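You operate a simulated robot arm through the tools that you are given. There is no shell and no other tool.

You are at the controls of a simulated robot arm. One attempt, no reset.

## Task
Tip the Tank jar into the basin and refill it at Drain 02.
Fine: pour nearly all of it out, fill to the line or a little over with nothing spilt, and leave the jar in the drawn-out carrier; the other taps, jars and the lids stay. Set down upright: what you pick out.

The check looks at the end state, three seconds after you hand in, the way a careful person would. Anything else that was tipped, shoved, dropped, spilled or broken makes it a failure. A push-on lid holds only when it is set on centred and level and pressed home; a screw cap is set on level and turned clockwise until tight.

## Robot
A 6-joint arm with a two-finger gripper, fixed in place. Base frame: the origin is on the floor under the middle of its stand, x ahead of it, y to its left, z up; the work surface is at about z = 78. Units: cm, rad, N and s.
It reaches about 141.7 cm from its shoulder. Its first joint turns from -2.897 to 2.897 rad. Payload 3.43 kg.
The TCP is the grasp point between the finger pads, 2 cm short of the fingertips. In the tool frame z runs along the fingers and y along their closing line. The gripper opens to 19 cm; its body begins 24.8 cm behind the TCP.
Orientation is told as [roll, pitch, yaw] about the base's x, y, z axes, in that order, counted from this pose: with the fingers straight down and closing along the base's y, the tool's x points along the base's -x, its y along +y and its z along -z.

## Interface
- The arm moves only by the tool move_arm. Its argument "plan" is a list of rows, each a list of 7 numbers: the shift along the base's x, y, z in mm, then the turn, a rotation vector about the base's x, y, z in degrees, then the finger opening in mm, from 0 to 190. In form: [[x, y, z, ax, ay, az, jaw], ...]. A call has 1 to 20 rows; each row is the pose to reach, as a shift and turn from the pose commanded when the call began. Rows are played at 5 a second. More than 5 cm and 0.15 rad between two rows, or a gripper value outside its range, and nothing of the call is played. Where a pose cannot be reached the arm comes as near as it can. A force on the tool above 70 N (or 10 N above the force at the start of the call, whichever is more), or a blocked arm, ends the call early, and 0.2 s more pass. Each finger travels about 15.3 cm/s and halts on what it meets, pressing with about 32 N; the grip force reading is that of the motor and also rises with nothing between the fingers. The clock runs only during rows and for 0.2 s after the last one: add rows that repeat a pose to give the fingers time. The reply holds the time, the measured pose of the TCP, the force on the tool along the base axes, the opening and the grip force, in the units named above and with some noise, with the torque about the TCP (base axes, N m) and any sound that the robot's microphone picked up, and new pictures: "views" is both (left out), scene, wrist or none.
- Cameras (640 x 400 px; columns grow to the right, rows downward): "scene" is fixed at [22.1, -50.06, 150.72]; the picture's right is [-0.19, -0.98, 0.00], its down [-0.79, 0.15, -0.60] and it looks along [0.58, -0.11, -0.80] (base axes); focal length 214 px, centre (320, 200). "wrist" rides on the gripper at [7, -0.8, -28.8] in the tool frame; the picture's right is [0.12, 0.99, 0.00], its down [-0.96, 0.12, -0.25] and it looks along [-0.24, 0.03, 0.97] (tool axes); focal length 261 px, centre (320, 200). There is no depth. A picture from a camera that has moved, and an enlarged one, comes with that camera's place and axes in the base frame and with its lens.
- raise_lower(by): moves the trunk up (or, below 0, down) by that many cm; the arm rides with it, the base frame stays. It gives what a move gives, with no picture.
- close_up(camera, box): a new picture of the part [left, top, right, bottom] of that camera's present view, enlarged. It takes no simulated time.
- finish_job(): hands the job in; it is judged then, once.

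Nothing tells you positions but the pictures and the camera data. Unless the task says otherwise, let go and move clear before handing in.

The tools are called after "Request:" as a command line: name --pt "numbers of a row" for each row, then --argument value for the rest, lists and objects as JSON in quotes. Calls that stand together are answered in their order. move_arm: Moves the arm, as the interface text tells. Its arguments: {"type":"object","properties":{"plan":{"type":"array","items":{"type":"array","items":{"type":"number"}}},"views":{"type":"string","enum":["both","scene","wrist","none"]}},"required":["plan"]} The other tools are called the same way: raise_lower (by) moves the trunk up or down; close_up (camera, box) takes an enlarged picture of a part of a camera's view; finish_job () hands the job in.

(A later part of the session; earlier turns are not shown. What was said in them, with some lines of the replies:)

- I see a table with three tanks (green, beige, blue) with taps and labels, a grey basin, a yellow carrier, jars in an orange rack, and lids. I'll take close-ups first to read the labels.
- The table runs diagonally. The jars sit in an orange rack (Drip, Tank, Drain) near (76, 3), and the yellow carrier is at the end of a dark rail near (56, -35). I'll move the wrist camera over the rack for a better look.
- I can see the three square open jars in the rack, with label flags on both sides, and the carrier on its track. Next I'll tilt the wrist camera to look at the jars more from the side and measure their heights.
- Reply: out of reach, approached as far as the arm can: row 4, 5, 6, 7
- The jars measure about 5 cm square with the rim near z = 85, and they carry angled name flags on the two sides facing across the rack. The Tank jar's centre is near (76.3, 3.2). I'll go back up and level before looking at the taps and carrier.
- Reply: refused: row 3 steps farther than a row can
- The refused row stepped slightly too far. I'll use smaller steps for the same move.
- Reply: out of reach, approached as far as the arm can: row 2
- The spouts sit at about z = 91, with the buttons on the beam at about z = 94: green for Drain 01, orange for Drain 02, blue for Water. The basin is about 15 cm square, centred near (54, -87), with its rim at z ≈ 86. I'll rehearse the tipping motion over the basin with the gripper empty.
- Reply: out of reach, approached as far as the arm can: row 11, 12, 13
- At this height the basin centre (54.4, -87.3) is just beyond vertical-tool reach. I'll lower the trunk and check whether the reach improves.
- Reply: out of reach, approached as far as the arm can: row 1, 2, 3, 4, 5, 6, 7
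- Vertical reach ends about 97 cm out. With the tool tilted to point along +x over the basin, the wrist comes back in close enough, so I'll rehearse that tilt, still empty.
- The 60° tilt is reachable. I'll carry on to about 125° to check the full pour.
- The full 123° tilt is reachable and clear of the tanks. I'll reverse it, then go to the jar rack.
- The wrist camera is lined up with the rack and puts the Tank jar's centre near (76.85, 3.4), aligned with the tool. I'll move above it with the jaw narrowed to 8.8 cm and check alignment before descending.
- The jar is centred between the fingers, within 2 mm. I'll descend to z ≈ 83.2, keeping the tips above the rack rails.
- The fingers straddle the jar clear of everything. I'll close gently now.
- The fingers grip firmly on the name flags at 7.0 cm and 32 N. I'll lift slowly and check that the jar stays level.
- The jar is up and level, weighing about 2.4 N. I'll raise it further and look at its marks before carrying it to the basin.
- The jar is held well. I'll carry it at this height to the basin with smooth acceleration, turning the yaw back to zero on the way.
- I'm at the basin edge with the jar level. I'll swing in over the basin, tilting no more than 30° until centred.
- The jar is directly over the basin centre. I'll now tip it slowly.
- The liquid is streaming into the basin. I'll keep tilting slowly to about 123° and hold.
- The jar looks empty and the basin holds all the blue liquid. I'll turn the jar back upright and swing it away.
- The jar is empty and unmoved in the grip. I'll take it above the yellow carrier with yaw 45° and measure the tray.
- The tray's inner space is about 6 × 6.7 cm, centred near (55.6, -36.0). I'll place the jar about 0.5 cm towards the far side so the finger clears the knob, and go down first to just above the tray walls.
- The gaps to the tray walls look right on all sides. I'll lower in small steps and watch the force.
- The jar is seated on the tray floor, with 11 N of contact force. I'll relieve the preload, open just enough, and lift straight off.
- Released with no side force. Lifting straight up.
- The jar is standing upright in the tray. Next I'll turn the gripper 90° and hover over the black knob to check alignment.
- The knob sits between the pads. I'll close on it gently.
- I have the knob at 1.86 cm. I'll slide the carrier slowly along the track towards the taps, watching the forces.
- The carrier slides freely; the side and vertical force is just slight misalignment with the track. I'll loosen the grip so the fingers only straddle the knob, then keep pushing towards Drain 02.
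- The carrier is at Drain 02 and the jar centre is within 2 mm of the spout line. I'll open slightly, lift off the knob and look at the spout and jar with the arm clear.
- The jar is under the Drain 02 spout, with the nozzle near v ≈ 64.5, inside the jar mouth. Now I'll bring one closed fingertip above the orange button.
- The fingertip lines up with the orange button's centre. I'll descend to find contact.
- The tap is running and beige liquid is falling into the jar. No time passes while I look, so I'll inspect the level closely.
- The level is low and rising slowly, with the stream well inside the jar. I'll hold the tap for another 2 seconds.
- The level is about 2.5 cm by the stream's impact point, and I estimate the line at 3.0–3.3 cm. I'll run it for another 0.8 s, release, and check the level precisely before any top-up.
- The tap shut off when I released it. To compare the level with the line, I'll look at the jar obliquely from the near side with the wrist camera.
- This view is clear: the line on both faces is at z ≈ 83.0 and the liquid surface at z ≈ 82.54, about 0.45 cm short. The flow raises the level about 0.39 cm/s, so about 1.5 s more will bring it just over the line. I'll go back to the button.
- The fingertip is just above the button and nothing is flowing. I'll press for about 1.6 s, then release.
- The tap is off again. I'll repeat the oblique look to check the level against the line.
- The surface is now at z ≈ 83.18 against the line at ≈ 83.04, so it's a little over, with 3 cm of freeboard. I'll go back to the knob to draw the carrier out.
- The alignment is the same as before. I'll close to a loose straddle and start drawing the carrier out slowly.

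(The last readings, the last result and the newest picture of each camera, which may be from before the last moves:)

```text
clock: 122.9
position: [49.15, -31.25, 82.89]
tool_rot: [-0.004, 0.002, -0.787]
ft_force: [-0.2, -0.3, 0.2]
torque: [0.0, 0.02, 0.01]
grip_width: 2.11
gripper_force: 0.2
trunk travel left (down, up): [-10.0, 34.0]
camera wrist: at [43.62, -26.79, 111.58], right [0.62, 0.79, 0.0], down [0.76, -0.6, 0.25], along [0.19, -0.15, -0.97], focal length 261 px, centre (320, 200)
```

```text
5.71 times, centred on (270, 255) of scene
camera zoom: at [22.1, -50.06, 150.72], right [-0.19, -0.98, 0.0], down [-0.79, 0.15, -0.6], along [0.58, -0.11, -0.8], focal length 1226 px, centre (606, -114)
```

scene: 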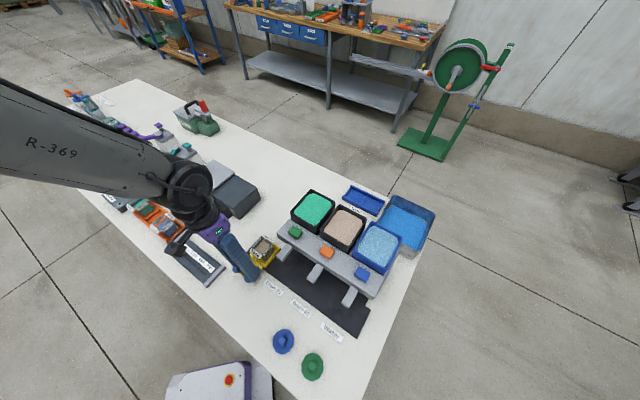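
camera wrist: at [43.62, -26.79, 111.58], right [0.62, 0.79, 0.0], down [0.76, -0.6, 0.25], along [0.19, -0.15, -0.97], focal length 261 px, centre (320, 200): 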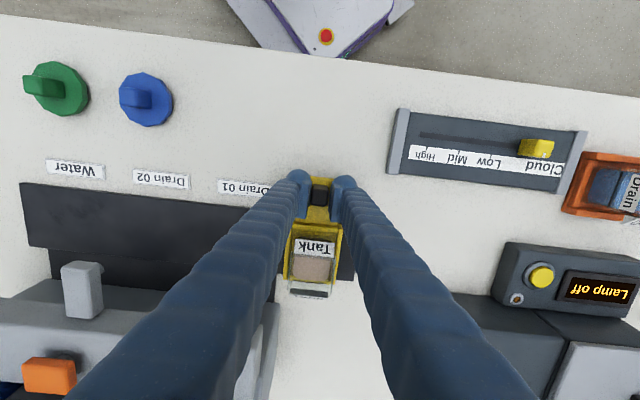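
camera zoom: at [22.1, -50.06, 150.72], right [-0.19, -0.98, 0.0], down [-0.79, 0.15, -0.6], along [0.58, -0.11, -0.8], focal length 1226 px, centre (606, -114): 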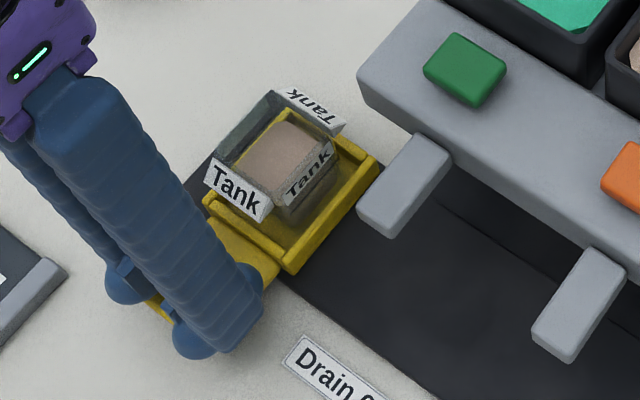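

Request:
move_arm --pt "1 1 0 0 0 0 21" --pt "2.5 2.5 0 0 0 0 21" --pt "4.5 4.5 0 0 0 0 21" --pt "6.5 6.5 0 0 0 0 21" --pt "8 8 0 0 0 0 21" --pt "9 9 0 0 0 0 21" --pt "9.5 9.5 0 0 0 0 21" --pt "9.5 9.5 0 0 0 0 21" --views "none"

Request:
close_up --camera "wrist" --box '[250, 110, 410, 290]'

```text
clock: 124.7
position: [50.04, -30.17, 82.99]
tool_rot: [-0.003, 0.002, -0.785]
ft_force: [0.0, -0.5, -0.5]
torque: [-0.02, -0.02, 0.01]
grip_width: 2.1
gripper_force: 0.5
trunk travel left (down, up): [-10.0, 34.0]
```

```text
2.22 times, centred on (330, 200) of wrist
camera zoom: at [44.52, -25.81, 111.57], right [0.62, 0.79, 0.0], down [0.76, -0.6, 0.25], along [0.19, -0.15, -0.97], focal length 579 px, centre (298, 200)
```

zoom: 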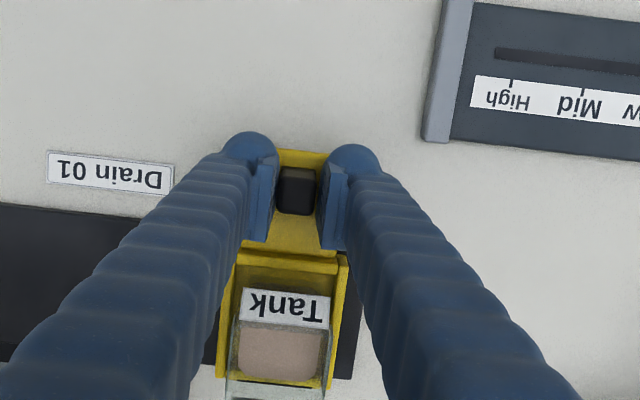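

The carrier is back within about 1 mm of where it started. I'll nudge it 1 mm more to feel for the stop.

Request:
move_arm --pt "0.6 0.6 0 0 0 0 21" --pt "1.0 1.0 0 0 0 0 21" --pt "1.0 1.0 0 0 0 0 21" --views "none"

Request:
move_arm --pt "0 0 0 0 0 0 24" --pt "0 0 0 0 0 0 30" --pt "0 0 0 0 0 0 36" --pt "0 0 4 0 0 0 36" --pt "0 0 15 0 0 0 36" --pt "0 0 40 0 0 0 36" --pt "0 0 80 0 0 0 36" --pt "0 0 125 0 0 0 36" --pt "0 0 160 0 0 0 36" --pt "-10 20 190 0 0 0 50" --pt "-10 20 190 0 0 0 50"

Request:
close_up --camera "scene" --box '[230, 220, 290, 285]'

Request:
close_up --camera "wrist" --box '[250, 130, 410, 290]'

```text
clock: 125.5
position: [50.21, -30.18, 82.87]
tool_rot: [-0.004, 0.002, -0.785]
ft_force: [-2.5, -1.4, -0.9]
torque: [0.01, 0.02, -0.04]
grip_width: 2.26
gripper_force: 1.1
trunk travel left (down, up): [-10.0, 34.0]
```

```text
clock: 127.9
position: [49.27, -27.95, 101.88]
tool_rot: [-0.003, 0.0, -0.785]
ft_force: [-0.1, -0.2, -0.1]
torque: [-0.08, -0.01, 0.0]
grip_width: 5.01
gripper_force: 0.0
trunk travel left (down, up): [-10.0, 34.0]
camera wrist: at [43.71, -23.6, 130.59], right [0.62, 0.79, 0.0], down [0.76, -0.6, 0.25], along [0.19, -0.15, -0.97], focal length 261 px, centre (320, 200)
```

scene: 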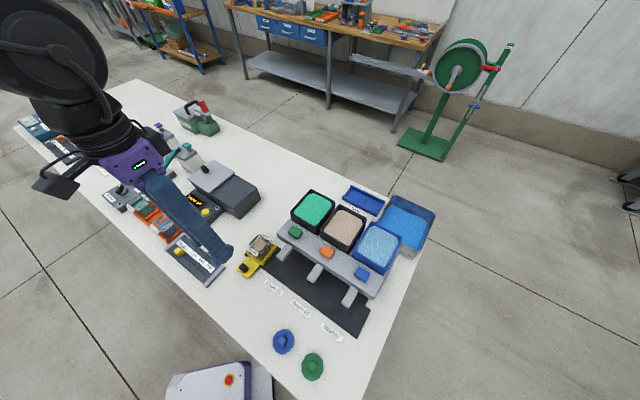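
wrist: 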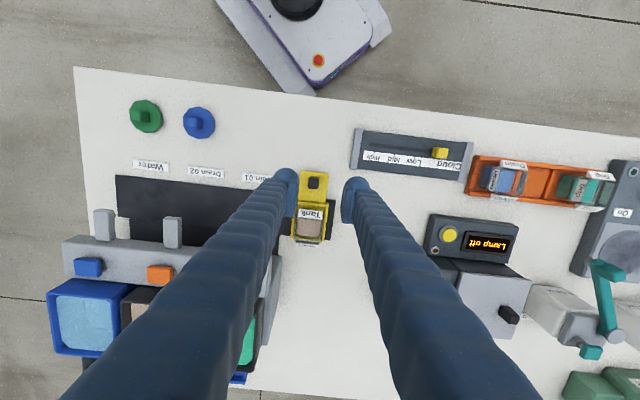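

```text
6.15 times, centred on (260, 252) of scene
camera zoom: at [22.1, -50.06, 150.72], right [-0.19, -0.98, 0.0], down [-0.79, 0.15, -0.6], along [0.58, -0.11, -0.8], focal length 1320 px, centre (689, -123)
```

zoom: 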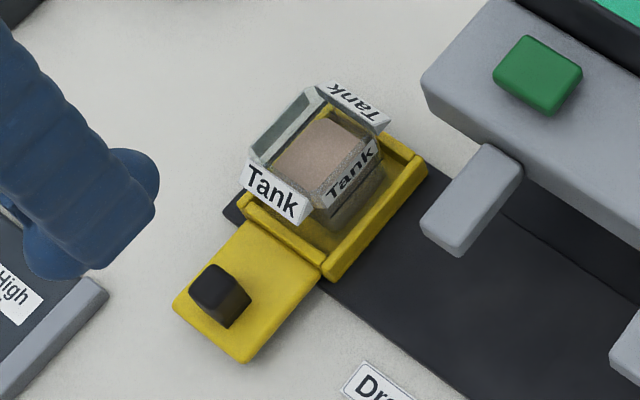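

```text
2.50 times, centred on (330, 210) of wrist
camera zoom: at [43.71, -23.6, 130.59], right [0.62, 0.79, 0.0], down [0.76, -0.6, 0.25], along [0.19, -0.15, -0.97], focal length 652 px, centre (295, 175)
```

zoom: 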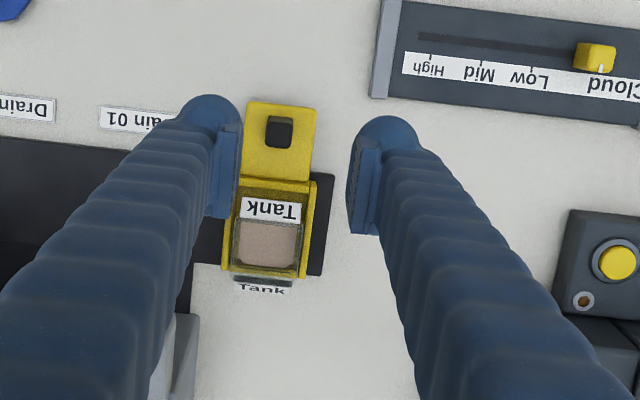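

I felt the stop, so the carrier is fully drawn out with the jar upright in it. I'll check the final level and the rest of the table.

Request:
close_up --camera "scene" --box '[250, 230, 275, 255]'

Request:
close_up --camera "scene" --box '[240, 180, 450, 380]'

Request:
close_up --camera "scene" --box '[90, 150, 250, 290]'

Request:
close_up --camera "scene" --box '[340, 180, 440, 260]'

```text
16.00 times, centred on (262, 242) of scene
camera zoom: at [22.1, -50.06, 150.72], right [-0.19, -0.98, 0.0], down [-0.79, 0.15, -0.6], along [0.58, -0.11, -0.8], focal length 3432 px, centre (1240, -480)
```

zoom: 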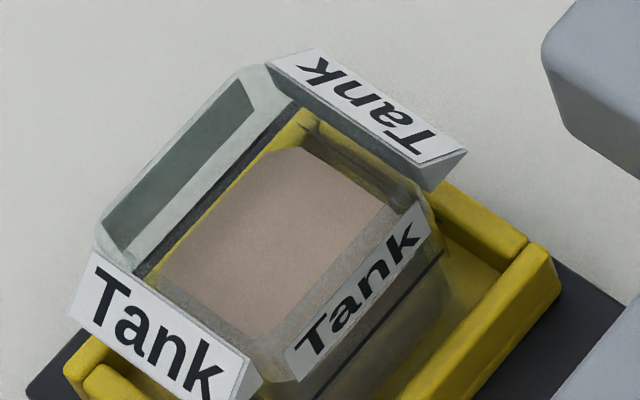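

```text
2.00 times, centred on (345, 280) of scene
camera zoom: at [22.1, -50.06, 150.72], right [-0.19, -0.98, 0.0], down [-0.79, 0.15, -0.6], along [0.58, -0.11, -0.8], focal length 429 px, centre (270, 40)
```

zoom: 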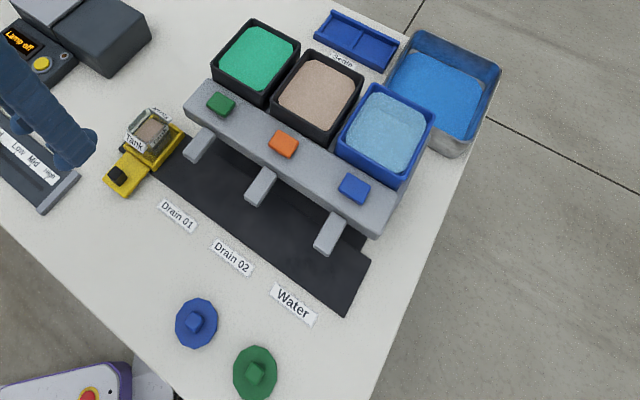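

```text
2.86 times, centred on (170, 220) of scene
camera zoom: at [22.1, -50.06, 150.72], right [-0.19, -0.98, 0.0], down [-0.79, 0.15, -0.6], along [0.58, -0.11, -0.8], focal length 613 px, centre (749, 143)
```

zoom: 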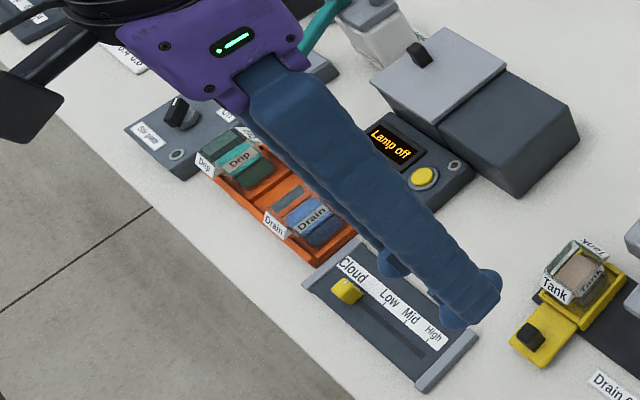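

```text
5.00 times, centred on (390, 220) of scene
camera zoom: at [22.1, -50.06, 150.72], right [-0.19, -0.98, 0.0], down [-0.79, 0.15, -0.6], along [0.58, -0.11, -0.8], focal length 1072 px, centre (-30, 100)
```

zoom: 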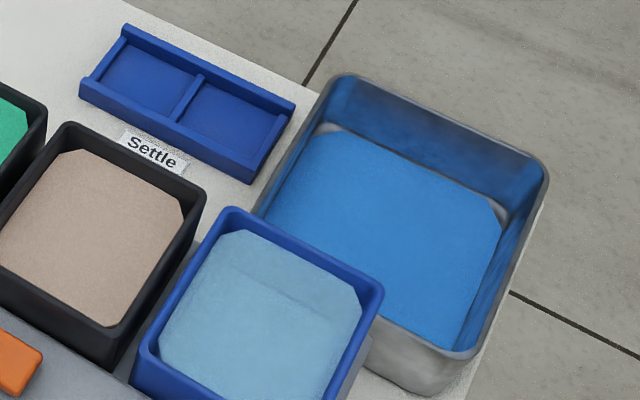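

Everything checks out. The jar sits upright in the drawn-out carrier at or slightly over the line, the basin holds the blue liquid, and the taps, other jars and lids look unmoved. I'll raise the arm clear before handing in.

Request:
move_arm --pt "0 10 30 0 0 0 60" --pt "0 20 60 0 0 0 60" --pt "0 30 90 0 0 0 60" --pt "0 40 110 0 0 0 60" --pt "0 40 110 0 0 0 60" --pt "0 40 110 0 0 0 60"

Request:
close_up --camera "scene" --box '[110, 180, 300, 300]'

```text
clock: 129.3
position: [49.22, -24.07, 112.89]
tool_rot: [-0.004, 0.002, -0.786]
ft_force: [-0.1, 0.0, -0.3]
torque: [-0.01, 0.01, 0.04]
grip_width: 6.01
gripper_force: 0.1
trunk travel left (down, up): [-10.0, 34.0]
camera wrist: at [43.66, -19.68, 141.58], right [0.62, 0.79, 0.0], down [0.76, -0.6, 0.25], along [0.19, -0.15, -0.97], focal length 261 px, centre (320, 200)
```

scene: 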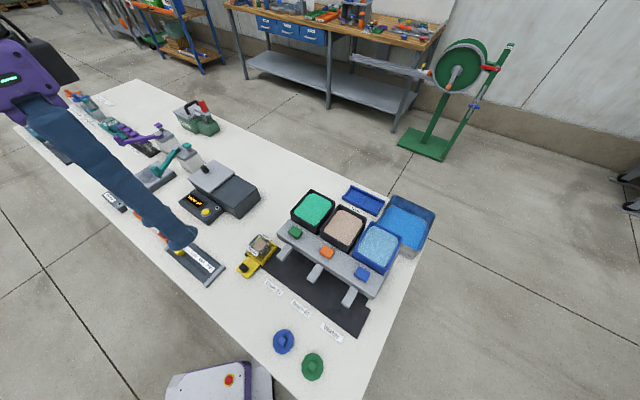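
wrist: 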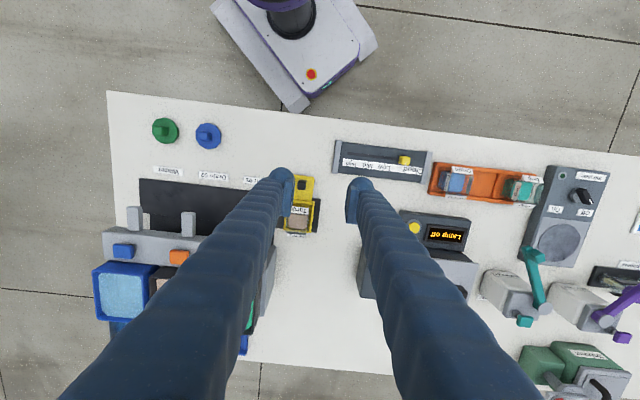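

```text
3.33 times, centred on (205, 240) of scene
camera zoom: at [22.1, -50.06, 150.72], right [-0.19, -0.98, 0.0], down [-0.79, 0.15, -0.6], along [0.58, -0.11, -0.8], focal length 715 px, centre (703, 67)
```

zoom: 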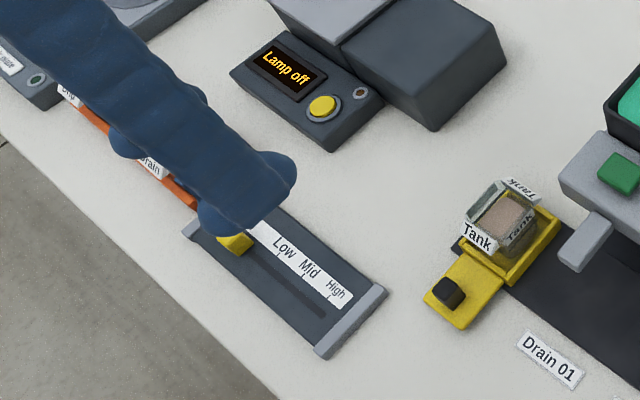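

The arm is clear, the jar is in place and nothing looks spilled or moved, so I'm handing the job in.

Request:
finish_job

```text
The job is handed in.
```

I emptied the Tank jar into the basin, refilled it at Drain 02 and left it standing upright in the fully drawn-out carrier. I've handed the job in; no verdict has come back.

- **Emptying:** I tipped the jar to about 123° over the basin. It looked empty afterwards, and the blue liquid is in the basin.
- **Refill:** By my camera measurement the level is about 0.14 cm above the line, give or take roughly 0.1 cm, with about 3 cm of space left below the rim.
- **Carrier:** I drew it out until I felt the end stop, which puts it back where it started.
- **Everything else:** I saw no spills. Only the Drain 02 tap was pressed, and the other jars, taps and lids look unmoved.
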